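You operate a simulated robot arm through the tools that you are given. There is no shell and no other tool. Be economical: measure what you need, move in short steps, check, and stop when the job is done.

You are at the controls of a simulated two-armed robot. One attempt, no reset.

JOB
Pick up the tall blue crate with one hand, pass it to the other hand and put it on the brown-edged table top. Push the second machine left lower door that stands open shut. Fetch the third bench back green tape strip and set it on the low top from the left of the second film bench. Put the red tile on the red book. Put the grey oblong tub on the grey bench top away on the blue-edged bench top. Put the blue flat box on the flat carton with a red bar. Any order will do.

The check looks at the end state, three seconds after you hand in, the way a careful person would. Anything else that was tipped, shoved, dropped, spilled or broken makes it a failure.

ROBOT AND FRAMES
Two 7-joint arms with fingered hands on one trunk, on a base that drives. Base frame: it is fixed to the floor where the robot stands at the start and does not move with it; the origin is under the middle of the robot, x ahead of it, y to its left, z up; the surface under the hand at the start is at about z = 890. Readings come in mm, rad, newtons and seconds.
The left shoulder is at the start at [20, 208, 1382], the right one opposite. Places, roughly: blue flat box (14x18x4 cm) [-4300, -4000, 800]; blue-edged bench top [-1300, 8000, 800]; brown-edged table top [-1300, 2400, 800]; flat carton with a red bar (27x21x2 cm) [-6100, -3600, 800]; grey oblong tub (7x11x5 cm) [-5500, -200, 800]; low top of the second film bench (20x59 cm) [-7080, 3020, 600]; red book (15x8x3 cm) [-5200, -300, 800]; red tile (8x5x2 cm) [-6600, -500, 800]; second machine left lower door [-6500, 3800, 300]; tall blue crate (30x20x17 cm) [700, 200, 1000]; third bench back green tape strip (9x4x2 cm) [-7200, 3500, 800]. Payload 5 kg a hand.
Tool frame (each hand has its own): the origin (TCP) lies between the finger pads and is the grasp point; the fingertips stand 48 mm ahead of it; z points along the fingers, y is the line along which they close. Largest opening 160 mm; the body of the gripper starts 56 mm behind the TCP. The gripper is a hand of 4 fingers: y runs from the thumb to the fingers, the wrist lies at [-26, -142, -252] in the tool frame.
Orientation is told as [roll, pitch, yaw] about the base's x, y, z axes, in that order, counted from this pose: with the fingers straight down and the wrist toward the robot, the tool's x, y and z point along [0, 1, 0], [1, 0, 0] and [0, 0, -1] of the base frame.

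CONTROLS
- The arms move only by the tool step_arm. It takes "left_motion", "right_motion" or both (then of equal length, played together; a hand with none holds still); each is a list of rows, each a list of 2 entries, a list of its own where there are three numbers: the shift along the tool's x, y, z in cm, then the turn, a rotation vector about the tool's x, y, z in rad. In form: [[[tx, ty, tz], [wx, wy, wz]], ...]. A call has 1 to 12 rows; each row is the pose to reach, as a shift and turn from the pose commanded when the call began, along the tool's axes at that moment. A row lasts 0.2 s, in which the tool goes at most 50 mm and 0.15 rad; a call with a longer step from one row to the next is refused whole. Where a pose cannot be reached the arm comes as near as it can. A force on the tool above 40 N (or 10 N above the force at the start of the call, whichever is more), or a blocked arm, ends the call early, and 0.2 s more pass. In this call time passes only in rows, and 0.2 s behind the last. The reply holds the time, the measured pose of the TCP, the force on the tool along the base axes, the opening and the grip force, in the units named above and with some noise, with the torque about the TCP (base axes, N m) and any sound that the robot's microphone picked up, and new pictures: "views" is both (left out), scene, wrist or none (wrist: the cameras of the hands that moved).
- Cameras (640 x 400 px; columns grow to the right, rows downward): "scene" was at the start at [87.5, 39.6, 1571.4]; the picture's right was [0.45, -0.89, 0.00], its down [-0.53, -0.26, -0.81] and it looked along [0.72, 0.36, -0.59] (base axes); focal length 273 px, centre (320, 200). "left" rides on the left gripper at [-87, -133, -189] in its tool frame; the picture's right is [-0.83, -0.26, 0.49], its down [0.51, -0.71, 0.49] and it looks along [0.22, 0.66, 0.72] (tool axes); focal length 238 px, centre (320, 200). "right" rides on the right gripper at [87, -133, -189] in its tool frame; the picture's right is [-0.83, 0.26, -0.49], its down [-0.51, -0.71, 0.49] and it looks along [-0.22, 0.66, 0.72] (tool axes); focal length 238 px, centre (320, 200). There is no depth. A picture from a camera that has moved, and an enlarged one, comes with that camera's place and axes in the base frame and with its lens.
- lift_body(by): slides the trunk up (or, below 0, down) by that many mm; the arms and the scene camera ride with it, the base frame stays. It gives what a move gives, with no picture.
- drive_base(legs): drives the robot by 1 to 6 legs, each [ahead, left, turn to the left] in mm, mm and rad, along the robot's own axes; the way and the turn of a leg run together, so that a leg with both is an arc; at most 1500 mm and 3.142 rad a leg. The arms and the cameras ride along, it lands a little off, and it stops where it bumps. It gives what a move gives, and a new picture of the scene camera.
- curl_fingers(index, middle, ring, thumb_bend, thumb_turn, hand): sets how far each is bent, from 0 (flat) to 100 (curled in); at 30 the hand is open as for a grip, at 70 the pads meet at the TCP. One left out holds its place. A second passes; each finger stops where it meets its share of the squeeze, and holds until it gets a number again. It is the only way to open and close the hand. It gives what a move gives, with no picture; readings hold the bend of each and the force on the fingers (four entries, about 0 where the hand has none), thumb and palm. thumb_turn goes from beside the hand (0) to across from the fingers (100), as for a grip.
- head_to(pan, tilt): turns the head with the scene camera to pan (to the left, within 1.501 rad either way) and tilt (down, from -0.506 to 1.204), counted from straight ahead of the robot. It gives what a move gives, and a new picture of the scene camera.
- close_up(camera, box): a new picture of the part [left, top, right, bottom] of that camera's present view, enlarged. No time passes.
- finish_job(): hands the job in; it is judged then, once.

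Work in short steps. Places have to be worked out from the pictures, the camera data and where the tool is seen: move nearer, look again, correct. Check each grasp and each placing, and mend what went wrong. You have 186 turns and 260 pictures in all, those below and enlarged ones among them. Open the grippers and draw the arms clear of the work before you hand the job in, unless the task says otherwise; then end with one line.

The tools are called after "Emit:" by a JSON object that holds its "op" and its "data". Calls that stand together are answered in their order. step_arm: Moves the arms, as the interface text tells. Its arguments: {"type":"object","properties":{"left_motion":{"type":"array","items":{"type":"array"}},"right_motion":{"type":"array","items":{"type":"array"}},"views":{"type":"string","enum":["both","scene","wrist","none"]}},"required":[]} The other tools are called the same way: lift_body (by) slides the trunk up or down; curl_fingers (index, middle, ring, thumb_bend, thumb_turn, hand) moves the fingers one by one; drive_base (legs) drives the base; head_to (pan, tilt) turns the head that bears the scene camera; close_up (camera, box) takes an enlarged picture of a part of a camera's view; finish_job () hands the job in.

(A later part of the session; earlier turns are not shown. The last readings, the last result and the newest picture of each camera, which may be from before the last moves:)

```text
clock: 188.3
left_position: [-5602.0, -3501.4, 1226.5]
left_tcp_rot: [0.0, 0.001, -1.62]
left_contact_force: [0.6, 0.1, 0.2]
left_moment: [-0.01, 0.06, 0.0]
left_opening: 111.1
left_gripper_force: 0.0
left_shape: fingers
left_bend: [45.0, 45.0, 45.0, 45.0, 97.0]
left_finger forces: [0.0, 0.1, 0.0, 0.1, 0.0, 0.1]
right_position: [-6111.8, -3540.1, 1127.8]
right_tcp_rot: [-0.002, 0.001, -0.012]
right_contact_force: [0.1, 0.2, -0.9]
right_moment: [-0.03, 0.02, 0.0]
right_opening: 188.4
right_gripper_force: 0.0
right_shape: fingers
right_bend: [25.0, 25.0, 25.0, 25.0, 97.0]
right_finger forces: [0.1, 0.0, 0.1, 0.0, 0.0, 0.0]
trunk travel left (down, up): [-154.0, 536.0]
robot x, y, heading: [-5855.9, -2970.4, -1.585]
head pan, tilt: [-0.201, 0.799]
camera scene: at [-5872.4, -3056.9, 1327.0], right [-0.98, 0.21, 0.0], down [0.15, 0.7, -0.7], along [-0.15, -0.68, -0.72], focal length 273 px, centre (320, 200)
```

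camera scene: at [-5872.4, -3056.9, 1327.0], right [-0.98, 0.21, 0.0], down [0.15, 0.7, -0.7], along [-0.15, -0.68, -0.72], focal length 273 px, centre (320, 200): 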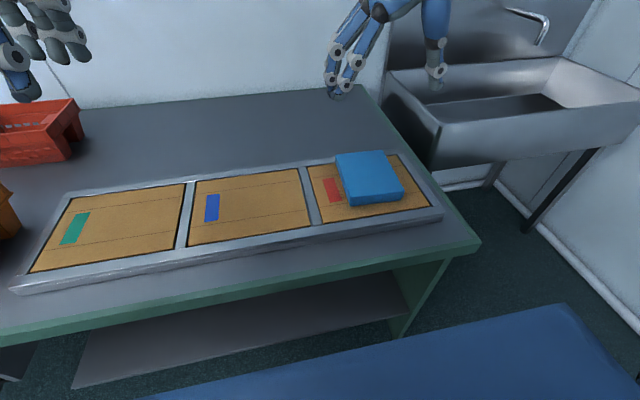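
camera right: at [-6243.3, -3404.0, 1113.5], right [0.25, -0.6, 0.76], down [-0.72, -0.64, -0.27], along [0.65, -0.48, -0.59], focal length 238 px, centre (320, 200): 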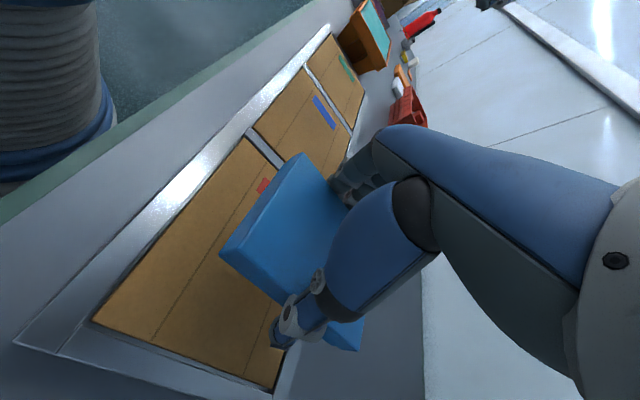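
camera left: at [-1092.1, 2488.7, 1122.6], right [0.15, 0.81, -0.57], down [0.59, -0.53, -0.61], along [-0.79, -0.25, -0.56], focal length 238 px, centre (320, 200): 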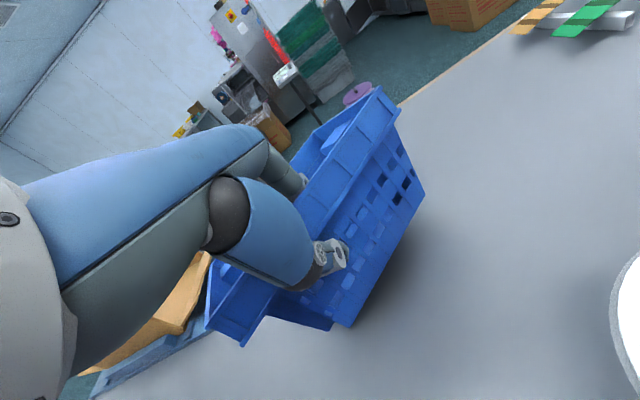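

The blue box sits on the red-bar carton. Next, the red tile on the second grey bench: I raise the trunk, back off and turn round to approach it from the south.

Emit:
{"op": "lift_body", "data": {"by": 200}}

Emit:
{"op": "drive_base", "data": {"legs": [[-600, 300, 0], [0, 0, 3.14]]}}

Emit:
{"op": "head_to", "data": {"pan": 0.3, "tilt": 0.5}}

```text
clock: 190.5
left_position: [-5602.2, -3500.8, 1425.9]
left_tcp_rot: [-0.001, 0.0, -1.623]
left_contact_force: [-0.2, -0.1, 0.7]
left_moment: [0.01, 0.01, -0.02]
left_opening: 111.0
left_gripper_force: 0.0
left_shape: fingers
left_bend: [45.0, 45.0, 45.0, 45.0, 97.0]
left_finger forces: [0.0, 0.0, 0.0, 0.0, 0.0, 0.0]
right_position: [-6112.3, -3542.2, 1326.9]
right_tcp_rot: [0.0, 0.001, -0.014]
right_contact_force: [0.1, 0.3, 0.4]
right_moment: [0.02, -0.03, 0.01]
right_opening: 187.9
right_gripper_force: 0.0
right_shape: fingers
right_bend: [25.0, 25.0, 25.0, 25.0, 97.0]
right_finger forces: [0.0, 0.1, 0.0, 0.0, 0.0, 0.0]
trunk travel left (down, up): [-354.0, 336.0]
robot x, y, heading: [-5853.3, -2967.2, -1.583]
head pan, tilt: [-0.201, 0.799]
```

```text
clock: 201.6
left_position: [-5806.1, -1841.6, 1426.5]
left_tcp_rot: [-0.001, 0.001, 1.527]
left_contact_force: [-0.3, -0.2, -0.3]
left_moment: [-0.02, 0.03, 0.0]
left_opening: 110.9
left_gripper_force: 0.0
left_shape: fingers
left_bend: [45.0, 45.0, 45.0, 45.0, 97.0]
left_finger forces: [0.0, 0.0, 0.0, 0.1, 0.1, 0.0]
right_position: [-5294.6, -1796.2, 1327.4]
right_tcp_rot: [0.0, 0.0, 3.136]
right_contact_force: [0.4, -0.5, 0.5]
right_moment: [-0.03, 0.01, -0.01]
right_opening: 188.1
right_gripper_force: 0.0
right_shape: fingers
right_bend: [25.0, 25.0, 25.0, 25.0, 97.0]
right_finger forces: [0.0, 0.1, 0.0, 0.0, 0.1, 0.0]
trunk travel left (down, up): [-354.0, 336.0]
robot x, y, heading: [-5550.0, -2371.9, 1.566]
head pan, tilt: [-0.201, 0.799]
camera scene: at [-5533.3, -2283.3, 1527.0], right [0.98, -0.2, 0.0], down [-0.14, -0.7, -0.7], along [0.14, 0.68, -0.72], focal length 273 px, centre (320, 200)
```

scene: 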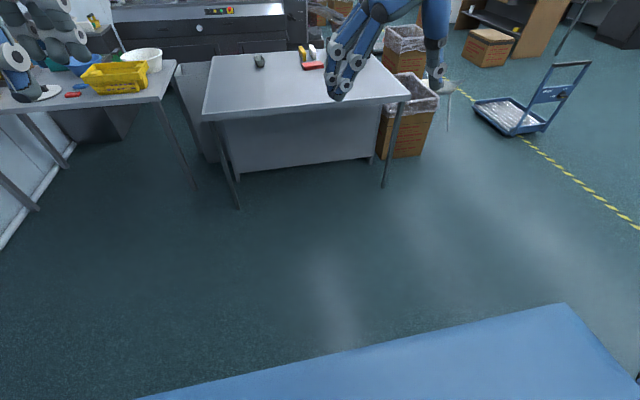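

```text
clock: 202.5
left_position: [-5806.0, -1841.5, 1426.8]
left_tcp_rot: [-0.001, -0.001, 1.53]
left_contact_force: [-0.3, 0.5, -0.3]
left_moment: [0.01, -0.01, 0.0]
left_opening: 110.9
left_gripper_force: 0.2
left_shape: fingers
left_bend: [45.0, 45.0, 45.0, 45.0, 97.0]
left_finger forces: [0.0, 0.1, 0.1, 0.1, 0.1, 0.1]
right_position: [-5295.3, -1796.3, 1327.9]
right_tcp_rot: [-0.003, 0.001, 3.135]
right_contact_force: [-0.3, -0.4, 0.6]
right_moment: [0.03, 0.02, -0.02]
right_opening: 188.3
right_gripper_force: 0.1
right_shape: fingers
right_bend: [25.0, 25.0, 25.0, 25.0, 97.0]
right_finger forces: [0.1, 0.1, 0.0, 0.0, 0.0, 0.1]
trunk travel left (down, up): [-354.0, 336.0]
robot x, y, heading: [-5549.1, -2372.0, 1.572]
head pan, tilt: [0.3, 0.499]
camera scene: at [-5576.0, -2275.3, 1552.9], right [0.96, 0.29, 0.0], down [0.14, -0.46, -0.88], along [-0.26, 0.84, -0.48], focal length 273 px, centre (320, 200)
```

scene: 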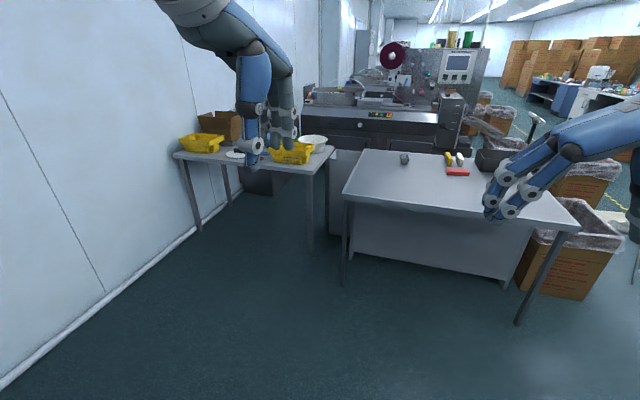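

The tile is seen at about [-6650,-460]; space in front of bench 2 is open. I drive there.

Emit:
{"op": "drive_base", "data": {"legs": [[680, 420, 0], [680, 420, 0]]}}

Emit:
{"op": "head_to", "data": {"pan": 0.3, "tilt": 0.9}}

```text
clock: 210.6
left_position: [-6655.2, -501.3, 1427.0]
left_tcp_rot: [-0.001, 0.001, 1.535]
left_contact_force: [0.1, 0.6, -1.3]
left_moment: [0.01, -0.05, -0.05]
left_opening: 111.2
left_gripper_force: 0.0
left_shape: fingers
left_bend: [45.0, 45.0, 45.0, 45.0, 97.0]
left_finger forces: [0.0, 0.1, 0.0, 0.1, 0.0, 0.0]
right_position: [-6144.9, -452.8, 1327.5]
right_tcp_rot: [0.001, 0.0, -3.139]
right_contact_force: [0.5, 0.1, -0.5]
right_moment: [-0.03, -0.03, -0.01]
right_opening: 188.3
right_gripper_force: 0.0
right_shape: fingers
right_bend: [25.0, 25.0, 25.0, 25.0, 97.0]
right_finger forces: [0.0, 0.1, 0.0, 0.0, 0.0, 0.1]
trunk travel left (down, up): [-354.0, 336.0]
robot x, y, heading: [-6394.5, -1033.2, 1.578]
head pan, tilt: [0.3, 0.499]
camera scene: at [-6422.8, -933.3, 1553.0], right [0.95, 0.3, 0.0], down [0.14, -0.46, -0.88], along [-0.26, 0.84, -0.48], focal length 273 px, centre (320, 200)
```

scene: 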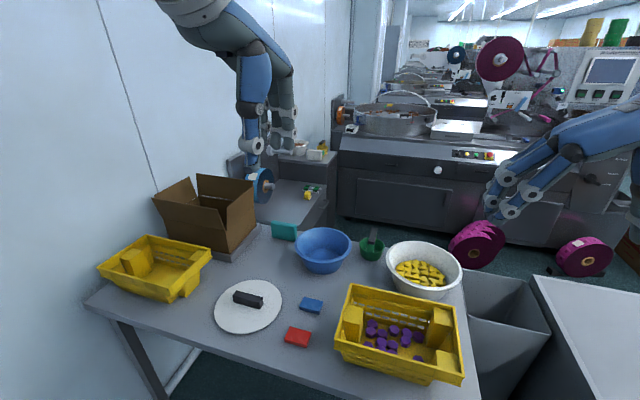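

```text
clock: 211.5
left_position: [-6655.3, -501.6, 1426.8]
left_tcp_rot: [-0.001, 0.0, 1.535]
left_contact_force: [1.3, -0.7, 0.4]
left_moment: [0.01, -0.01, -0.01]
left_opening: 111.0
left_gripper_force: 0.1
left_shape: fingers
left_bend: [45.0, 45.0, 45.0, 45.0, 97.0]
left_finger forces: [0.0, 0.1, 0.0, 0.0, 0.1, 0.1]
right_position: [-6144.6, -453.2, 1327.8]
right_tcp_rot: [0.0, 0.002, -3.138]
right_contact_force: [0.7, -0.1, -1.1]
right_moment: [-0.01, 0.01, -0.02]
right_opening: 188.4
right_gripper_force: 0.1
right_shape: fingers
right_bend: [25.0, 25.0, 25.0, 25.0, 97.0]
right_finger forces: [0.0, 0.0, 0.0, 0.0, 0.0, 0.1]
trunk travel left (down, up): [-354.0, 336.0]
robot x, y, heading: [-6394.6, -1033.0, 1.576]
head pan, tilt: [0.3, 0.901]
camera scene: at [-6417.8, -948.6, 1519.2], right [0.95, 0.3, 0.0], down [0.24, -0.75, -0.62], along [-0.19, 0.59, -0.78], focal length 273 px, centre (320, 200)
```

scene: 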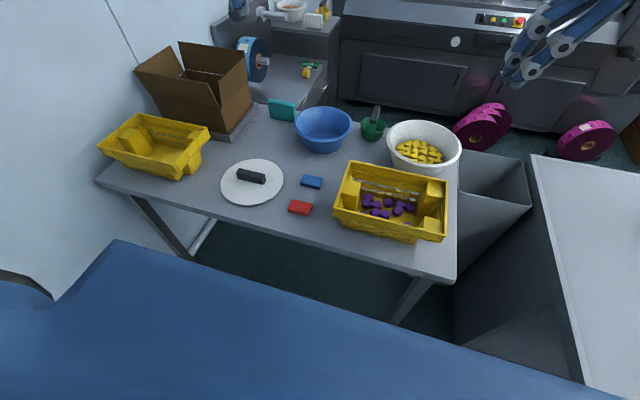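

The red tile lies at about [-6639,-465], long side along x, with the blue tile 12 cm behind. I lower the trunk and narrow the left hand's opening.

Emit:
{"op": "lift_body", "data": {"by": -270}}

Emit:
{"op": "curl_fingers", "data": {"hand": "left", "index": 50, "middle": 50, "ring": 50, "thumb_bend": 50}}

Emit:
{"op": "step_arm", "data": {"left_motion": [[[-0.5, 1, 4], [0, 0, 0]], [[-1, 2, 8], [0, 0, 0]], [[-1.5, 3, 12], [0, 0, 0]], [[-1.7, 3.6, 16], [0, 0, 0]]]}}

```text
clock: 214.2
left_position: [-6655.3, -501.6, 1157.4]
left_tcp_rot: [-0.001, 0.001, 1.535]
left_contact_force: [0.5, -0.6, -0.5]
left_moment: [0.0, 0.0, 0.03]
left_opening: 111.0
left_gripper_force: 0.2
left_shape: fingers
left_bend: [45.0, 45.0, 45.0, 45.0, 97.0]
left_finger forces: [0.1, 0.0, 0.0, 0.1, 0.1, 0.0]
right_position: [-6146.0, -451.8, 1058.0]
right_tcp_rot: [-0.002, 0.001, -3.139]
right_contact_force: [0.3, -0.7, 0.3]
right_moment: [-0.02, -0.01, 0.02]
right_opening: 187.9
right_gripper_force: 0.1
right_shape: fingers
right_bend: [25.0, 25.0, 25.0, 25.0, 97.0]
right_finger forces: [0.0, 0.1, 0.0, 0.0, 0.1, 0.0]
trunk travel left (down, up): [-84.0, 606.0]
robot x, y, heading: [-6392.7, -1032.5, 1.575]
head pan, tilt: [0.3, 0.901]
```

```text
clock: 215.2
left_position: [-6654.6, -503.3, 1157.6]
left_tcp_rot: [0.0, 0.0, 1.537]
left_contact_force: [1.1, -0.3, -0.4]
left_moment: [0.02, 0.01, 0.01]
left_opening: 92.0
left_gripper_force: 0.0
left_shape: fingers
left_bend: [50.0, 50.0, 50.0, 50.0, 97.0]
left_finger forces: [0.1, 0.0, 0.0, 0.0, 0.1, 0.0]
right_position: [-6146.2, -452.6, 1058.1]
right_tcp_rot: [-0.002, -0.001, -3.137]
right_contact_force: [0.3, 1.1, 0.5]
right_moment: [0.05, 0.0, -0.03]
right_opening: 188.1
right_gripper_force: 0.1
right_shape: fingers
right_bend: [25.0, 25.0, 25.0, 25.0, 97.0]
right_finger forces: [0.0, 0.0, 0.0, 0.0, 0.0, 0.0]
trunk travel left (down, up): [-84.0, 606.0]
robot x, y, heading: [-6395.5, -1030.5, 1.577]
head pan, tilt: [0.3, 0.901]
```

```text
clock: 216.2
left_position: [-6636.6, -466.0, 1000.0]
left_tcp_rot: [0.001, -0.002, 1.539]
left_contact_force: [2.0, 1.2, 0.6]
left_moment: [-0.07, 0.08, 0.01]
left_opening: 91.7
left_gripper_force: 0.0
left_shape: fingers
left_bend: [50.0, 50.0, 50.0, 50.0, 97.0]
left_finger forces: [0.0, 0.1, 0.0, 0.1, 0.0, 0.0]
right_position: [-6144.7, -451.5, 1056.2]
right_tcp_rot: [0.002, -0.002, -3.138]
right_contact_force: [1.0, -0.4, -0.6]
right_moment: [-0.05, 0.14, -0.02]
right_opening: 188.0
right_gripper_force: 0.0
right_shape: fingers
right_bend: [25.0, 25.0, 25.0, 25.0, 97.0]
right_finger forces: [0.0, 0.0, 0.1, 0.1, 0.1, 0.0]
trunk travel left (down, up): [-84.0, 606.0]
robot x, y, heading: [-6395.0, -1033.8, 1.579]
head pan, tilt: [0.3, 0.901]
camera scene: at [-6416.7, -948.1, 1249.1], right [0.95, 0.3, 0.0], down [0.24, -0.75, -0.62], along [-0.19, 0.59, -0.78], focal length 273 px, centre (320, 200)
camera left: at [-6555.7, -602.0, 1188.9], right [0.82, -0.29, -0.49], down [-0.53, -0.69, -0.49], along [-0.2, 0.66, -0.72], focal length 238 px, centre (320, 200)
```

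scene: 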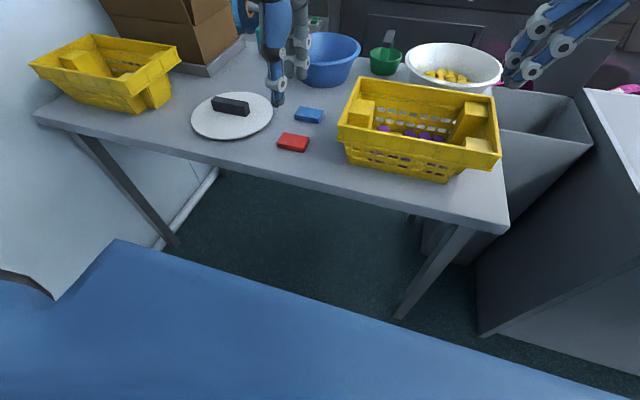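
left: 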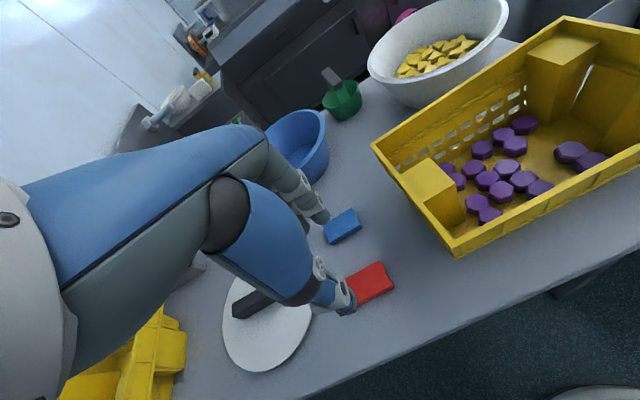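

The tile is directly below the hand. I go down to z ≈ 852.

Emit:
{"op": "step_arm", "data": {"left_motion": [[[0, 0, 4.8], [0, 0, 0]], [[0, 0, 9.6], [0, 0, 0]], [[0, 0, 13], [0, 0, 0]], [[0, 0, 14.8], [0, 0, 0]]], "views": "wrist"}}

```text
clock: 217.2
left_position: [-6636.4, -464.1, 854.2]
left_tcp_rot: [0.001, -0.012, 1.536]
left_contact_force: [2.9, 1.7, 26.4]
left_moment: [1.51, 0.07, -0.18]
left_opening: 91.2
left_gripper_force: 13.0
left_shape: fingers
left_bend: [50.0, 49.0, 50.0, 50.0, 97.0]
left_finger forces: [0.0, 26.0, 0.0, 0.0, 0.0, 0.1]
right_position: [-6147.1, -454.4, 1060.3]
right_tcp_rot: [-0.002, -0.001, -3.138]
right_contact_force: [-0.7, -0.3, 1.0]
right_moment: [0.01, -0.11, -0.01]
right_opening: 188.3
right_gripper_force: 0.1
right_shape: fingers
right_bend: [25.0, 25.0, 25.0, 25.0, 97.0]
right_finger forces: [0.1, 0.1, 0.1, 0.0, 0.0, 0.1]
trunk travel left (down, up): [-84.0, 606.0]
robot x, y, heading: [-6394.2, -1031.3, 1.579]
head pan, tilt: [0.3, 0.901]
camera left: at [-6554.3, -601.5, 1042.4], right [0.83, -0.28, -0.49], down [-0.53, -0.69, -0.5], along [-0.19, 0.67, -0.72], focal length 238 px, centre (320, 200)
```

left: 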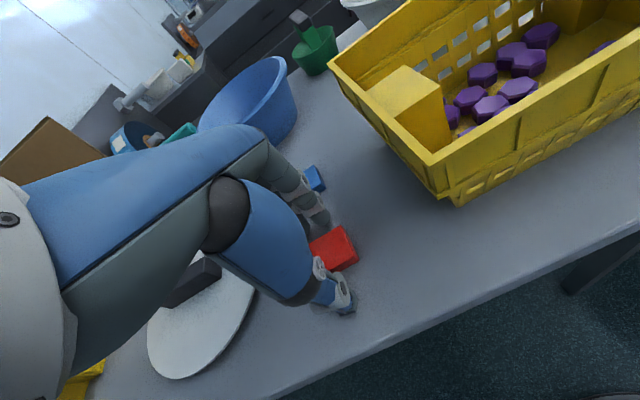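

The middle finger touches the bench. I raise 3 mm and close on the tile.

Emit:
{"op": "step_arm", "data": {"left_motion": [[[0, 0, -0.5], [0, 0, 0]]], "views": "none"}}

Emit:
{"op": "curl_fingers", "data": {"hand": "left", "index": 70, "middle": 70, "ring": 70, "thumb_bend": 70}}

Emit:
{"op": "close_up", "data": {"camera": "left", "box": [220, 130, 420, 340]}}

```text
clock: 217.6
left_position: [-6636.7, -465.5, 854.3]
left_tcp_rot: [0.002, -0.001, 1.535]
left_contact_force: [3.6, 3.6, 16.3]
left_moment: [1.02, -0.06, -0.24]
left_opening: 91.5
left_gripper_force: 7.8
left_shape: fingers
left_bend: [50.0, 48.0, 50.0, 50.0, 97.0]
left_finger forces: [0.1, 16.5, 0.1, 0.0, 0.0, 0.1]
right_position: [-6144.8, -453.3, 1058.0]
right_tcp_rot: [-0.001, 0.0, -3.137]
right_contact_force: [0.1, -0.1, -0.2]
right_moment: [0.02, -0.03, -0.01]
right_opening: 188.0
right_gripper_force: 0.2
right_shape: fingers
right_bend: [25.0, 25.0, 25.0, 25.0, 97.0]
right_finger forces: [0.1, 0.0, 0.1, 0.0, 0.1, 0.0]
trunk travel left (down, up): [-84.0, 606.0]
robot x, y, heading: [-6390.2, -1032.6, 1.576]
head pan, tilt: [0.3, 0.901]
```

```text
clock: 218.6
left_position: [-6637.6, -465.8, 853.8]
left_tcp_rot: [0.001, 0.001, 1.538]
left_contact_force: [-2.1, 3.1, 9.9]
left_moment: [0.27, 0.14, -0.03]
left_opening: 50.2
left_gripper_force: 22.1
left_shape: fingers
left_bend: [60.0, 63.0, 70.0, 62.0, 96.0]
left_finger forces: [10.5, 15.4, 0.1, 0.0, 18.2, 0.1]
right_position: [-6146.6, -451.3, 1057.6]
right_tcp_rot: [-0.001, 0.001, -3.139]
right_contact_force: [0.5, -0.1, 0.9]
right_moment: [-0.01, 0.02, -0.02]
right_opening: 188.1
right_gripper_force: 0.0
right_shape: fingers
right_bend: [25.0, 25.0, 25.0, 25.0, 97.0]
right_finger forces: [0.0, 0.0, 0.0, 0.0, 0.0, 0.0]
trunk travel left (down, up): [-84.0, 606.0]
robot x, y, heading: [-6391.0, -1030.8, 1.581]
head pan, tilt: [0.3, 0.901]
```

```text
1.90 times, centred on (320, 235) of left
camera zoom: at [-6555.2, -602.0, 1044.1], right [0.82, -0.29, -0.49], down [-0.53, -0.69, -0.49], along [-0.2, 0.66, -0.72], focal length 454 px, centre (320, 133)
```

zoom: 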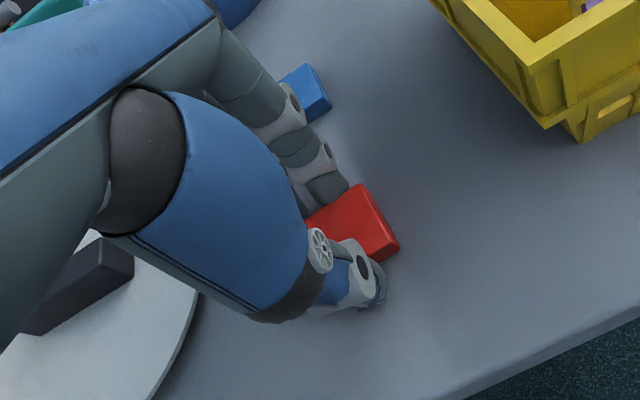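

The tile is gripped (50 mm opening). I squeeze slightly more and lift.

Emit:
{"op": "curl_fingers", "data": {"hand": "left", "index": 75, "middle": 75, "thumb_bend": 75}}

Emit:
{"op": "step_arm", "data": {"left_motion": [[[0, 0, -2], [0, 0, 0]], [[0, 0, -6], [0, 0, 0]], [[0, 0, -10], [0, 0, 0]], [[0, 0, -15], [0, 0, 0]]]}}

```text
clock: 219.6
left_position: [-6636.9, -465.9, 852.8]
left_tcp_rot: [0.0, 0.0, 1.536]
left_contact_force: [0.5, -1.6, 1.4]
left_moment: [0.02, -0.05, -0.02]
left_opening: 49.7
left_gripper_force: 28.1
left_shape: fingers
left_bend: [59.0, 63.0, 70.0, 63.0, 95.0]
left_finger forces: [17.9, 11.9, 0.1, 0.0, 27.4, 0.0]
right_position: [-6144.8, -452.0, 1057.1]
right_tcp_rot: [-0.003, -0.001, -3.137]
right_contact_force: [-0.4, -1.0, 1.3]
right_moment: [-0.01, 0.02, 0.02]
right_opening: 188.0
right_gripper_force: 0.0
right_shape: fingers
right_bend: [25.0, 25.0, 25.0, 25.0, 97.0]
right_finger forces: [0.1, 0.1, 0.0, 0.0, 0.0, 0.1]
trunk travel left (down, up): [-84.0, 606.0]
robot x, y, heading: [-6393.3, -1027.8, 1.576]
head pan, tilt: [0.3, 0.901]
```

```text
clock: 220.6
left_position: [-6637.3, -466.5, 964.4]
left_tcp_rot: [0.001, 0.003, 1.537]
left_contact_force: [0.7, 0.7, -0.9]
left_moment: [-0.11, 0.01, -0.03]
left_opening: 49.7
left_gripper_force: 26.4
left_shape: fingers
left_bend: [59.0, 63.0, 70.0, 64.0, 95.0]
left_finger forces: [14.7, 11.9, 0.1, 0.1, 26.7, 0.0]
left hand out of reach, approached as far as the arm can: row 4
right_position: [-6144.3, -453.0, 1057.0]
right_tcp_rot: [0.001, 0.0, -3.139]
right_contact_force: [0.4, 1.8, -0.9]
right_moment: [-0.07, 0.02, 0.03]
right_opening: 188.2
right_gripper_force: 0.1
right_shape: fingers
right_bend: [25.0, 25.0, 25.0, 25.0, 97.0]
right_finger forces: [0.0, 0.0, 0.0, 0.1, 0.1, 0.0]
trunk travel left (down, up): [-84.0, 606.0]
robot x, y, heading: [-6391.1, -1030.0, 1.572]
head pan, tilt: [0.3, 0.901]
camera scene: at [-6417.5, -947.5, 1249.0], right [0.95, 0.3, 0.0], down [0.24, -0.75, -0.62], along [-0.19, 0.59, -0.78], focal length 273 px, centre (320, 200)
camera left: at [-6555.1, -601.8, 1155.2], right [0.82, -0.29, -0.49], down [-0.53, -0.69, -0.49], along [-0.2, 0.66, -0.72], focal length 238 px, centre (320, 200)
```

scene: 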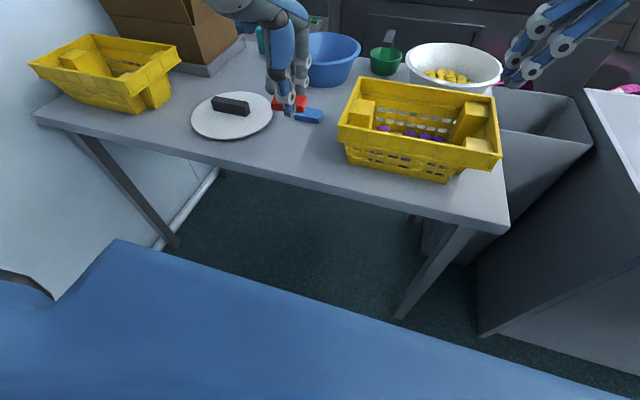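
left: 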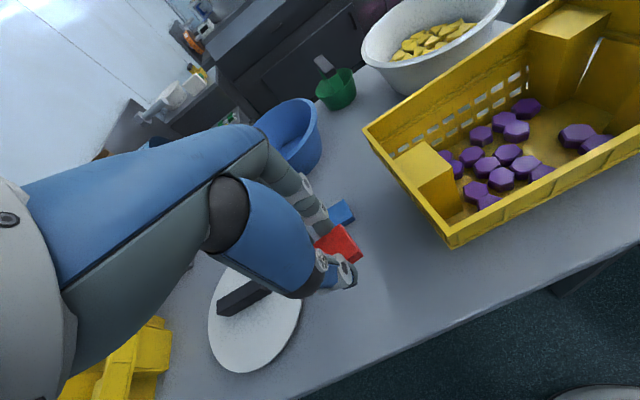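

The tile is held. I raise the trunk, back off and strafe right to face the red book from the south side of the first grey bench.

Emit:
{"op": "lift_body", "data": {"by": 270}}

Emit:
{"op": "drive_base", "data": {"legs": [[-200, 0, 0], [0, -1400, 0]]}}

Emit:
{"op": "head_to", "data": {"pan": 0.2, "tilt": 0.7}}

```text
clock: 223.4
left_position: [-6637.5, -467.5, 1235.3]
left_tcp_rot: [-0.001, 0.001, 1.536]
left_contact_force: [0.1, -0.3, -0.3]
left_moment: [-0.03, 0.03, 0.03]
left_opening: 50.0
left_gripper_force: 26.5
left_shape: fingers
left_bend: [59.0, 63.0, 70.0, 64.0, 95.0]
left_finger forces: [14.8, 11.9, 0.1, 0.1, 26.6, 0.1]
right_position: [-6145.7, -452.9, 1326.8]
right_tcp_rot: [0.001, 0.0, -3.139]
right_contact_force: [0.7, -0.1, 0.1]
right_moment: [-0.02, -0.03, 0.03]
right_opening: 188.2
right_gripper_force: 0.1
right_shape: fingers
right_bend: [25.0, 25.0, 25.0, 25.0, 97.0]
right_finger forces: [0.1, 0.0, 0.1, 0.0, 0.0, 0.1]
trunk travel left (down, up): [-354.0, 336.0]
robot x, y, heading: [-6395.4, -1031.2, 1.576]
head pan, tilt: [0.3, 0.901]
```

```text
clock: 231.5
left_position: [-5252.6, -655.2, 1235.2]
left_tcp_rot: [0.0, 0.0, 1.544]
left_contact_force: [0.3, 0.1, -0.9]
left_moment: [-0.02, 0.04, -0.01]
left_opening: 50.1
left_gripper_force: 26.2
left_shape: fingers
left_bend: [59.0, 63.0, 70.0, 64.0, 95.0]
left_finger forces: [14.8, 11.9, 0.1, 0.0, 26.6, 0.0]
right_position: [-4758.9, -637.3, 1326.5]
right_tcp_rot: [0.0, -0.001, -3.132]
right_contact_force: [0.7, -0.5, -0.2]
right_moment: [0.01, 0.05, 0.03]
right_opening: 188.3
right_gripper_force: 0.0
right_shape: fingers
right_bend: [25.0, 25.0, 25.0, 25.0, 97.0]
right_finger forces: [0.1, 0.0, 0.1, 0.0, 0.1, 0.0]
trunk travel left (down, up): [-354.0, 336.0]
robot x, y, heading: [-5001.4, -1219.8, 1.585]
head pan, tilt: [0.3, 0.901]
camera scene: at [-5028.9, -1135.7, 1519.1], right [0.95, 0.31, 0.0], down [0.24, -0.75, -0.62], along [-0.19, 0.59, -0.78], focal length 273 px, centre (320, 200)
```

scene: 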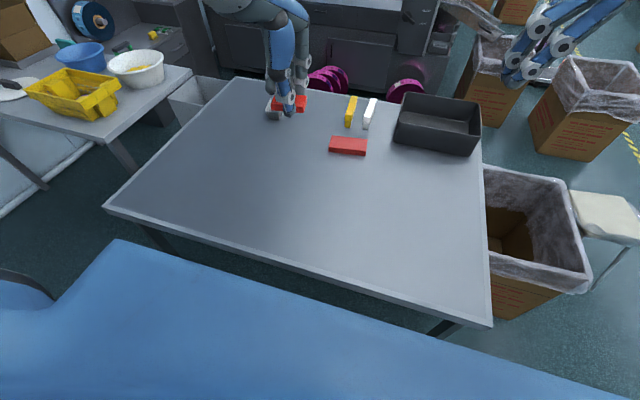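

```text
clock: 232.2
left_position: [-5252.6, -655.4, 1236.5]
left_tcp_rot: [0.0, 0.0, 1.541]
left_contact_force: [-1.2, 0.9, 0.0]
left_moment: [-0.03, 0.0, -0.01]
left_opening: 49.7
left_gripper_force: 27.1
left_shape: fingers
left_bend: [59.0, 63.0, 70.0, 64.0, 95.0]
left_finger forces: [14.8, 11.8, 0.0, 0.1, 26.8, 0.0]
right_position: [-4761.0, -638.0, 1328.0]
right_tcp_rot: [-0.001, 0.001, -3.131]
right_contact_force: [-0.7, 0.7, 0.8]
right_moment: [0.01, 0.0, 0.01]
right_opening: 188.4
right_gripper_force: 0.1
right_shape: fingers
right_bend: [25.0, 25.0, 25.0, 25.0, 97.0]
right_finger forces: [0.0, 0.0, 0.0, 0.1, 0.1, 0.1]
trunk travel left (down, up): [-354.0, 336.0]
robot x, y, heading: [-5001.6, -1222.2, 1.584]
head pan, tilt: [0.201, 0.7]
camera scene: at [-5023.9, -1124.5, 1535.2], right [0.98, 0.21, 0.0], down [0.14, -0.63, -0.76], along [-0.16, 0.75, -0.64], focal length 273 px, centre (320, 200)
```

scene: 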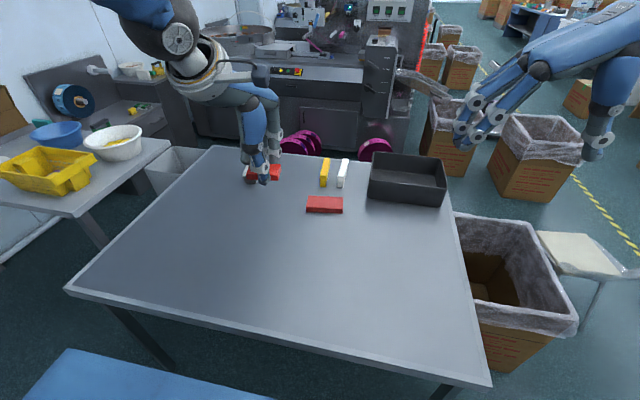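

The book is at about [-5182,-310], lying along x. I move 50 mm closer, lower the trunk, and bring the tile above it.

Emit:
{"op": "drive_base", "data": {"legs": [[50, 0, -0.012]]}}

Emit:
{"op": "lift_body", "data": {"by": -230}}

Emit:
{"op": "step_arm", "data": {"left_motion": [[[-1, 4.2, 0], [0, 0, 0]], [[-2, 8.4, 0], [0, 0, 0]], [[-3, 12.6, 0], [0, 0, 0]], [[-4, 16.8, 0], [0, 0, 0]], [[-5, 21, 0], [0, 0, 0]], [[-5.6, 25, 0], [0, 0, 0]], [[-6.1, 28.5, 0.5], [0, 0, 0]]]}}

```text
clock: 233.2
left_position: [-5246.2, -603.8, 1234.5]
left_tcp_rot: [0.002, -0.001, 1.532]
left_contact_force: [0.2, 0.0, 0.9]
left_moment: [-0.03, -0.03, -0.01]
left_opening: 49.8
left_gripper_force: 27.0
left_shape: fingers
left_bend: [59.0, 63.0, 70.0, 64.0, 95.0]
left_finger forces: [14.6, 11.9, 0.0, 0.1, 26.7, 0.1]
right_position: [-4753.3, -592.6, 1328.6]
right_tcp_rot: [-0.001, 0.0, 3.139]
right_contact_force: [0.6, 0.1, -1.2]
right_moment: [-0.05, 0.07, 0.03]
right_opening: 188.3
right_gripper_force: 0.1
right_shape: fingers
right_bend: [25.0, 25.0, 25.0, 25.0, 97.0]
right_finger forces: [0.0, 0.1, 0.1, 0.0, 0.0, 0.0]
trunk travel left (down, up): [-354.0, 336.0]
robot x, y, heading: [-5003.4, -1167.9, 1.571]
head pan, tilt: [0.201, 0.7]
camera scene: at [-5022.6, -1075.1, 1535.3], right [0.98, 0.2, 0.0], down [0.13, -0.63, -0.76], along [-0.15, 0.75, -0.64], focal length 273 px, centre (320, 200)
```

scene: 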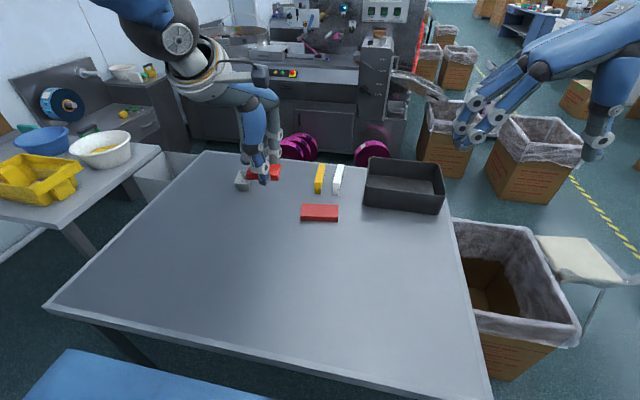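

```text
clock: 235.6
left_position: [-5245.8, -603.6, 1005.8]
left_tcp_rot: [-0.001, 0.0, 1.532]
left_contact_force: [0.6, -0.1, 0.1]
left_moment: [0.03, 0.01, -0.01]
left_opening: 49.9
left_gripper_force: 26.5
left_shape: fingers
left_bend: [59.0, 63.0, 70.0, 64.0, 95.0]
left_finger forces: [14.7, 11.9, 0.1, 0.0, 26.6, 0.0]
right_position: [-4753.1, -592.2, 1097.9]
right_tcp_rot: [-0.001, -0.001, 3.139]
right_contact_force: [-0.6, -0.3, 0.8]
right_moment: [0.02, 0.02, 0.0]
right_opening: 188.1
right_gripper_force: 0.1
right_shape: fingers
right_bend: [25.0, 25.0, 25.0, 25.0, 97.0]
right_finger forces: [0.1, 0.1, 0.0, 0.1, 0.0, 0.1]
trunk travel left (down, up): [-124.0, 566.0]
robot x, y, heading: [-5004.4, -1168.5, 1.573]
head pan, tilt: [0.201, 0.7]
```

```text
clock: 237.2
left_position: [-5175.7, -319.7, 999.7]
left_tcp_rot: [0.004, 0.002, 1.531]
left_contact_force: [0.1, 0.4, -0.5]
left_moment: [-0.09, -0.03, -0.03]
left_opening: 50.1
left_gripper_force: 26.3
left_shape: fingers
left_bend: [59.0, 63.0, 70.0, 64.0, 95.0]
left_finger forces: [14.6, 11.9, 0.0, 0.1, 26.6, 0.0]
right_position: [-4753.9, -590.0, 1096.7]
right_tcp_rot: [0.001, 0.0, 3.139]
right_contact_force: [0.0, 1.4, -0.4]
right_moment: [-0.11, 0.04, -0.03]
right_opening: 188.5
right_gripper_force: 0.0
right_shape: fingers
right_bend: [25.0, 25.0, 25.0, 25.0, 97.0]
right_finger forces: [0.1, 0.1, 0.0, 0.0, 0.0, 0.0]
trunk travel left (down, up): [-124.0, 566.0]
robot x, y, heading: [-5004.3, -1169.9, 1.574]
head pan, tilt: [0.201, 0.7]
camera scene: at [-5022.6, -1073.7, 1305.1], right [0.98, 0.2, 0.0], down [0.13, -0.63, -0.76], along [-0.15, 0.75, -0.65], focal length 273 px, centre (320, 200)
camera left: at [-5094.0, -454.9, 1189.5], right [0.82, -0.29, -0.49], down [-0.53, -0.69, -0.49], along [-0.19, 0.66, -0.72], focal length 238 px, centre (320, 200)
```

scene: 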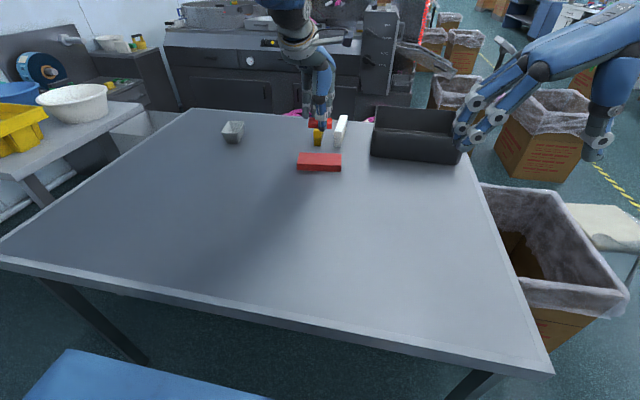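
left: 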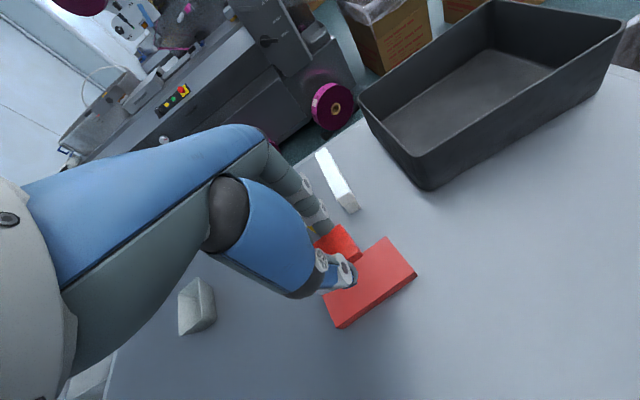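

The book's centre comes out at [-5179,-311]. I shift 9 mm forward and go down to just above it.

Emit:
{"op": "step_arm", "data": {"left_motion": [[[0, 0.9, 3], [0, 0, 0]], [[0.2, 0.9, 6], [0, 0, 0]], [[0.2, 0.9, 9.3], [0, 0, 0]]]}}

```text
clock: 238.0
left_position: [-5176.5, -309.8, 907.1]
left_tcp_rot: [0.001, 0.002, 1.534]
left_contact_force: [-1.0, 2.1, 0.6]
left_moment: [-0.14, -0.03, -0.02]
left_opening: 50.0
left_gripper_force: 26.3
left_shape: fingers
left_bend: [59.0, 63.0, 70.0, 64.0, 95.0]
left_finger forces: [14.6, 11.8, 0.1, 0.0, 26.4, 0.0]
right_position: [-4753.2, -590.5, 1096.9]
right_tcp_rot: [0.002, -0.002, 3.14]
right_contact_force: [1.3, 1.3, -0.6]
right_moment: [-0.11, 0.03, 0.04]
right_opening: 188.1
right_gripper_force: 0.0
right_shape: fingers
right_bend: [25.0, 25.0, 25.0, 25.0, 97.0]
right_finger forces: [0.0, 0.0, 0.1, 0.1, 0.1, 0.1]
trunk travel left (down, up): [-124.0, 566.0]
robot x, y, heading: [-5000.9, -1169.3, 1.578]
head pan, tilt: [0.201, 0.7]
camera scene: at [-5022.7, -1073.6, 1305.0], right [0.98, 0.2, 0.0], down [0.13, -0.63, -0.76], along [-0.15, 0.75, -0.65], focal length 273 px, centre (320, 200)
camera left: at [-5094.2, -445.7, 1096.5], right [0.82, -0.29, -0.49], down [-0.53, -0.69, -0.49], along [-0.19, 0.66, -0.72], focal length 238 px, centre (320, 200)
```

scene: 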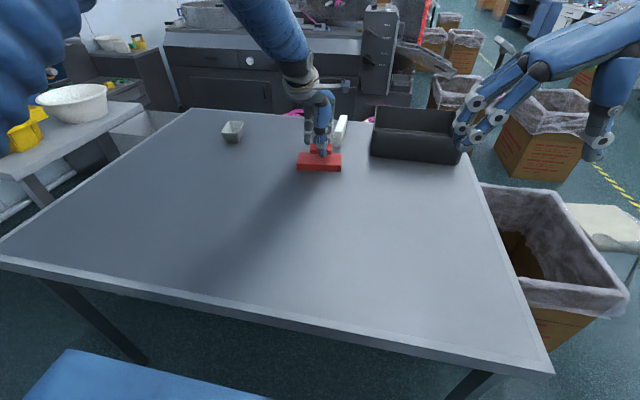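
left: 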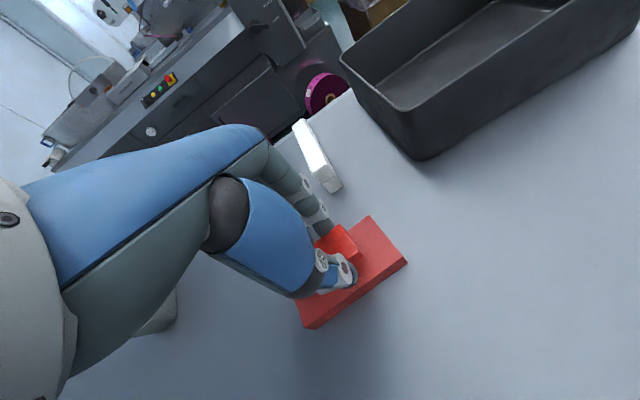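

Well over the book. I lower in small steps until it touches.

Emit:
{"op": "step_arm", "data": {"left_motion": [[[0, 0, 0.7], [0, 0, 0]], [[0, 0, 1.4], [0, 0, 0]], [[0, 0, 2.0], [0, 0, 0]]], "views": "none"}}

Emit:
{"op": "close_up", "data": {"camera": "left", "box": [240, 160, 440, 340]}}

```text
clock: 238.8
left_position: [-5175.6, -312.3, 886.8]
left_tcp_rot: [0.0, 0.002, 1.532]
left_contact_force: [-0.1, 1.2, -0.1]
left_moment: [-0.05, -0.01, 0.04]
left_opening: 49.8
left_gripper_force: 26.3
left_shape: fingers
left_bend: [59.0, 63.0, 70.0, 64.0, 95.0]
left_finger forces: [14.5, 11.8, 0.0, 0.0, 26.4, 0.2]
right_position: [-4753.8, -591.6, 1097.4]
right_tcp_rot: [0.001, -0.001, 3.14]
right_contact_force: [-0.6, 0.6, -0.2]
right_moment: [-0.05, 0.07, 0.01]
right_opening: 188.3
right_gripper_force: 0.0
right_shape: fingers
right_bend: [25.0, 25.0, 25.0, 25.0, 97.0]
right_finger forces: [0.0, 0.0, 0.0, 0.1, 0.0, 0.1]
trunk travel left (down, up): [-124.0, 566.0]
robot x, y, heading: [-5006.8, -1170.9, 1.576]
head pan, tilt: [0.201, 0.7]
```

```text
2.22 times, centred on (340, 250) of left
camera zoom: at [-5094.1, -447.4, 1076.7], right [0.82, -0.29, -0.49], down [-0.53, -0.69, -0.49], along [-0.19, 0.66, -0.72], focal length 530 px, centre (276, 89)
```

zoom: 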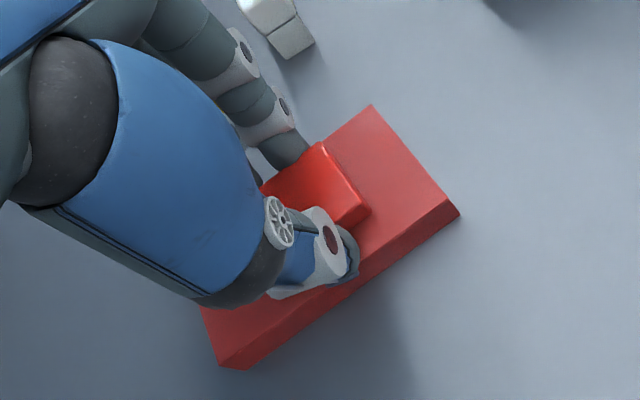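

No contact yet; a few mm more.

Emit:
{"op": "step_arm", "data": {"left_motion": [[[0, 0, 0.4], [0, 0, 0]], [[0, 0, 0.8], [0, 0, 0]]], "views": "none"}}

```text
clock: 239.4
left_position: [-5176.2, -312.0, 879.7]
left_tcp_rot: [0.0, -0.002, 1.533]
left_contact_force: [-0.3, 0.1, 4.1]
left_moment: [0.16, -0.06, 0.04]
left_opening: 49.5
left_gripper_force: 28.4
left_shape: fingers
left_bend: [59.0, 63.0, 70.0, 64.0, 95.0]
left_finger forces: [18.9, 11.8, 0.0, 0.1, 26.5, 0.0]
right_position: [-4752.9, -591.9, 1097.8]
right_tcp_rot: [-0.001, -0.001, 3.139]
right_contact_force: [0.1, -0.2, -0.9]
right_moment: [0.03, -0.02, -0.05]
right_opening: 188.3
right_gripper_force: 0.1
right_shape: fingers
right_bend: [25.0, 25.0, 25.0, 25.0, 97.0]
right_finger forces: [0.1, 0.0, 0.1, 0.0, 0.0, 0.0]
trunk travel left (down, up): [-124.0, 566.0]
robot x, y, heading: [-5006.9, -1170.6, 1.573]
head pan, tilt: [0.201, 0.7]
```

Contact made. I open the hand gently and look.

Emit:
{"op": "curl_fingers", "data": {"hand": "left", "index": 53, "middle": 53, "ring": 55, "thumb_bend": 52}}

Emit:
{"op": "step_arm", "data": {"left_motion": [[[0, 0, -2], [0, 0, 0]], [[0, 0, -6], [0, 0, 0]], [[0, 0, -10], [0, 0, 0]]], "views": "wrist"}}

```text
clock: 240.4
left_position: [-5174.7, -312.0, 879.0]
left_tcp_rot: [0.0, 0.0, 1.534]
left_contact_force: [-0.4, -0.2, 1.2]
left_moment: [0.02, -0.01, -0.03]
left_opening: 80.9
left_gripper_force: 0.1
left_shape: fingers
left_bend: [53.0, 53.0, 55.0, 52.0, 97.0]
left_finger forces: [0.0, 0.0, 0.0, 0.0, 0.1, 0.0]
right_position: [-4754.7, -592.5, 1097.3]
right_tcp_rot: [0.0, 0.001, 3.139]
right_contact_force: [1.1, 0.6, 0.6]
right_moment: [0.01, -0.02, 0.01]
right_opening: 188.2
right_gripper_force: 0.0
right_shape: fingers
right_bend: [25.0, 25.0, 25.0, 25.0, 97.0]
right_finger forces: [0.1, 0.0, 0.0, 0.1, 0.0, 0.0]
trunk travel left (down, up): [-124.0, 566.0]
robot x, y, heading: [-5005.7, -1168.3, 1.574]
head pan, tilt: [0.201, 0.7]
```

```text
clock: 241.2
left_position: [-5173.5, -313.9, 978.9]
left_tcp_rot: [0.0, 0.003, 1.531]
left_contact_force: [0.6, -1.1, -1.3]
left_moment: [0.14, 0.0, 0.02]
left_opening: 80.9
left_gripper_force: 0.1
left_shape: fingers
left_bend: [53.0, 53.0, 55.0, 52.0, 97.0]
left_finger forces: [0.0, 0.0, 0.1, 0.0, 0.0, 0.0]
right_position: [-4753.1, -592.0, 1096.6]
right_tcp_rot: [-0.001, -0.001, 3.141]
right_contact_force: [-0.1, -0.2, 0.2]
right_moment: [0.1, 0.02, -0.03]
right_opening: 188.4
right_gripper_force: 0.1
right_shape: fingers
right_bend: [25.0, 25.0, 25.0, 25.0, 97.0]
right_finger forces: [0.1, 0.0, 0.0, 0.0, 0.1, 0.0]
trunk travel left (down, up): [-124.0, 566.0]
robot x, y, heading: [-5003.8, -1170.4, 1.57]
head pan, tilt: [0.201, 0.7]
camera left: at [-5092.2, -450.4, 1169.8], right [0.82, -0.29, -0.49], down [-0.53, -0.69, -0.49], along [-0.19, 0.66, -0.72], focal length 238 px, centre (320, 200)
```

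left: 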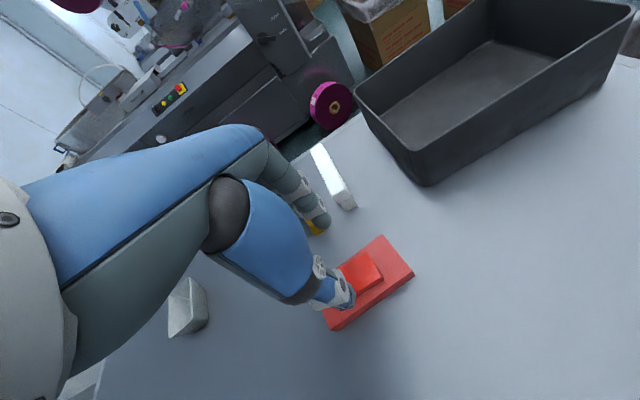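

The tile lies on the book. The tub can be picked from this side too: I shift left 340 mm and 40 mm closer.

Emit:
{"op": "drive_base", "data": {"legs": [[35, 340, 0]]}}

Emit:
{"op": "close_up", "data": {"camera": "left", "box": [200, 100, 500, 360]}}

```text
clock: 243.4
left_position: [-5513.5, -277.1, 979.0]
left_tcp_rot: [0.0, 0.0, 1.531]
left_contact_force: [-1.0, 0.4, -0.6]
left_moment: [-0.02, -0.12, -0.02]
left_opening: 80.6
left_gripper_force: 0.1
left_shape: fingers
left_bend: [53.0, 53.0, 55.0, 52.0, 97.0]
left_finger forces: [0.0, 0.0, 0.1, 0.0, 0.0, 0.0]
right_position: [-5093.3, -556.8, 1097.9]
right_tcp_rot: [-0.001, 0.002, 3.137]
right_contact_force: [-1.0, 0.0, 0.3]
right_moment: [0.01, -0.13, 0.01]
right_opening: 188.0
right_gripper_force: 0.0
right_shape: fingers
right_bend: [25.0, 25.0, 25.0, 25.0, 97.0]
right_finger forces: [0.1, 0.1, 0.0, 0.0, 0.1, 0.0]
trunk travel left (down, up): [-124.0, 566.0]
robot x, y, heading: [-5343.1, -1135.0, 1.571]
head pan, tilt: [0.201, 0.7]
camera scene: at [-5362.6, -1039.5, 1305.2], right [0.98, 0.2, 0.0], down [0.13, -0.63, -0.76], along [-0.15, 0.75, -0.64], focal length 273 px, centre (320, 200)
```

scene: 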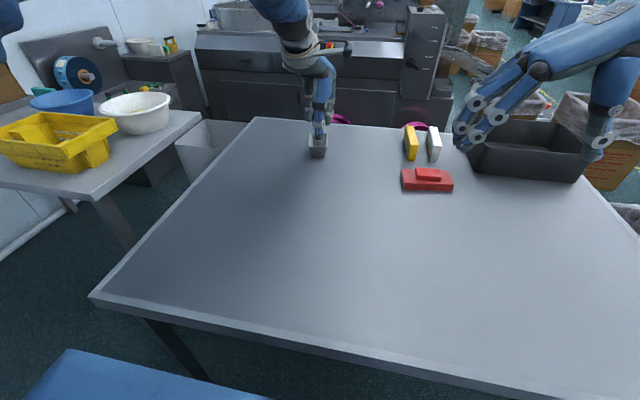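

```text
1.54 times, centred on (350, 230) of left
camera zoom: at [-5431.4, -413.5, 1169.2], right [0.82, -0.29, -0.49], down [-0.53, -0.69, -0.49], along [-0.19, 0.66, -0.72], focal length 367 px, centre (274, 154)
```

zoom: 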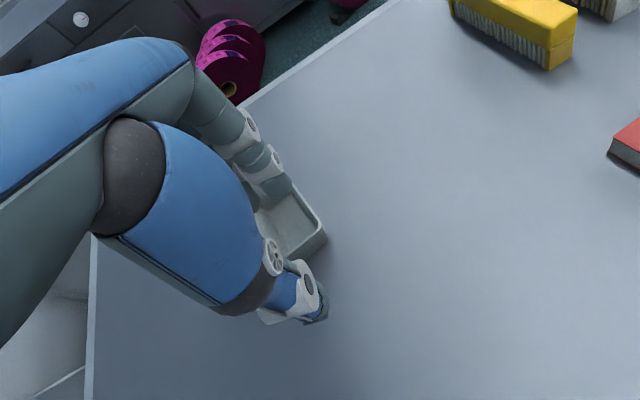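

The tub is just ahead, centre ≈ [-5536,-190], long side along y. I open wider and move over it.

Emit:
{"op": "curl_fingers", "data": {"hand": "left", "index": 37, "middle": 37, "ring": 37, "thumb_bend": 37}}

Emit:
{"op": "step_arm", "data": {"left_motion": [[[0.9, 2.9, 0], [0, 0, 0]], [[1.8, 5.8, 0], [0, 0, 0]], [[2.6, 8.4, 0], [0, 0, 0]]]}}

```text
clock: 244.4
left_position: [-5512.6, -277.4, 978.8]
left_tcp_rot: [0.0, -0.001, 1.531]
left_contact_force: [0.1, 0.2, -0.2]
left_moment: [0.02, 0.0, 0.0]
left_opening: 142.4
left_gripper_force: 0.1
left_shape: fingers
left_bend: [37.0, 37.0, 37.0, 37.0, 97.0]
left_finger forces: [0.0, 0.0, 0.1, 0.1, 0.0, 0.0]
right_position: [-5091.0, -557.0, 1098.1]
right_tcp_rot: [-0.003, 0.0, 3.138]
right_contact_force: [-0.1, 0.8, -0.3]
right_moment: [0.02, -0.02, -0.02]
right_opening: 188.3
right_gripper_force: 0.0
right_shape: fingers
right_bend: [25.0, 25.0, 25.0, 25.0, 97.0]
right_finger forces: [0.0, 0.1, 0.0, 0.0, 0.1, 0.0]
trunk travel left (down, up): [-124.0, 566.0]
robot x, y, heading: [-5344.2, -1134.2, 1.574]
head pan, tilt: [0.201, 0.7]
```

```text
clock: 245.2
left_position: [-5535.8, -189.9, 978.3]
left_tcp_rot: [0.0, 0.002, 1.531]
left_contact_force: [-0.2, 0.6, -0.6]
left_moment: [-0.05, -0.08, 0.01]
left_opening: 142.9
left_gripper_force: 0.2
left_shape: fingers
left_bend: [37.0, 37.0, 37.0, 37.0, 97.0]
left_finger forces: [0.0, 0.1, 0.0, 0.0, 0.0, 0.0]
right_position: [-5092.7, -556.4, 1096.7]
right_tcp_rot: [0.002, 0.0, 3.14]
right_contact_force: [-0.4, -0.1, -0.8]
right_moment: [-0.13, -0.04, 0.02]
right_opening: 188.3
right_gripper_force: 0.0
right_shape: fingers
right_bend: [25.0, 25.0, 25.0, 25.0, 97.0]
right_finger forces: [0.1, 0.0, 0.0, 0.0, 0.1, 0.1]
trunk travel left (down, up): [-124.0, 566.0]
robot x, y, heading: [-5346.1, -1134.6, 1.571]
head pan, tilt: [0.201, 0.7]
camera scene: at [-5362.2, -1038.3, 1305.1], right [0.98, 0.2, 0.0], down [0.13, -0.63, -0.76], along [-0.15, 0.75, -0.65], focal length 273 px, centre (320, 200)
camera left: at [-5454.8, -326.0, 1167.7], right [0.82, -0.29, -0.49], down [-0.53, -0.69, -0.49], along [-0.19, 0.66, -0.72], focal length 238 px, centre (320, 200)
```

scene: 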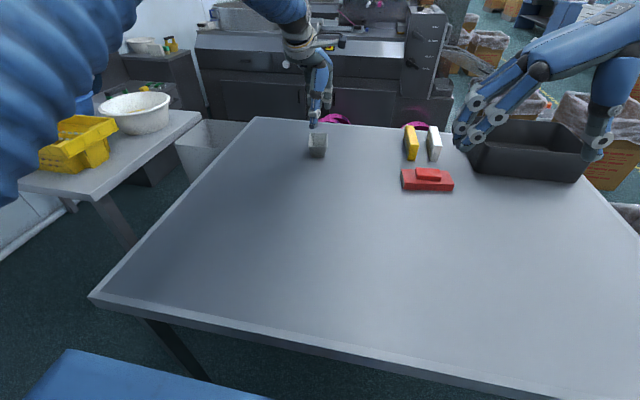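
left: 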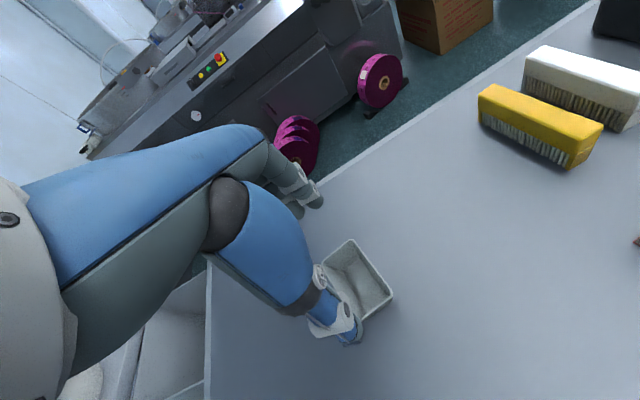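

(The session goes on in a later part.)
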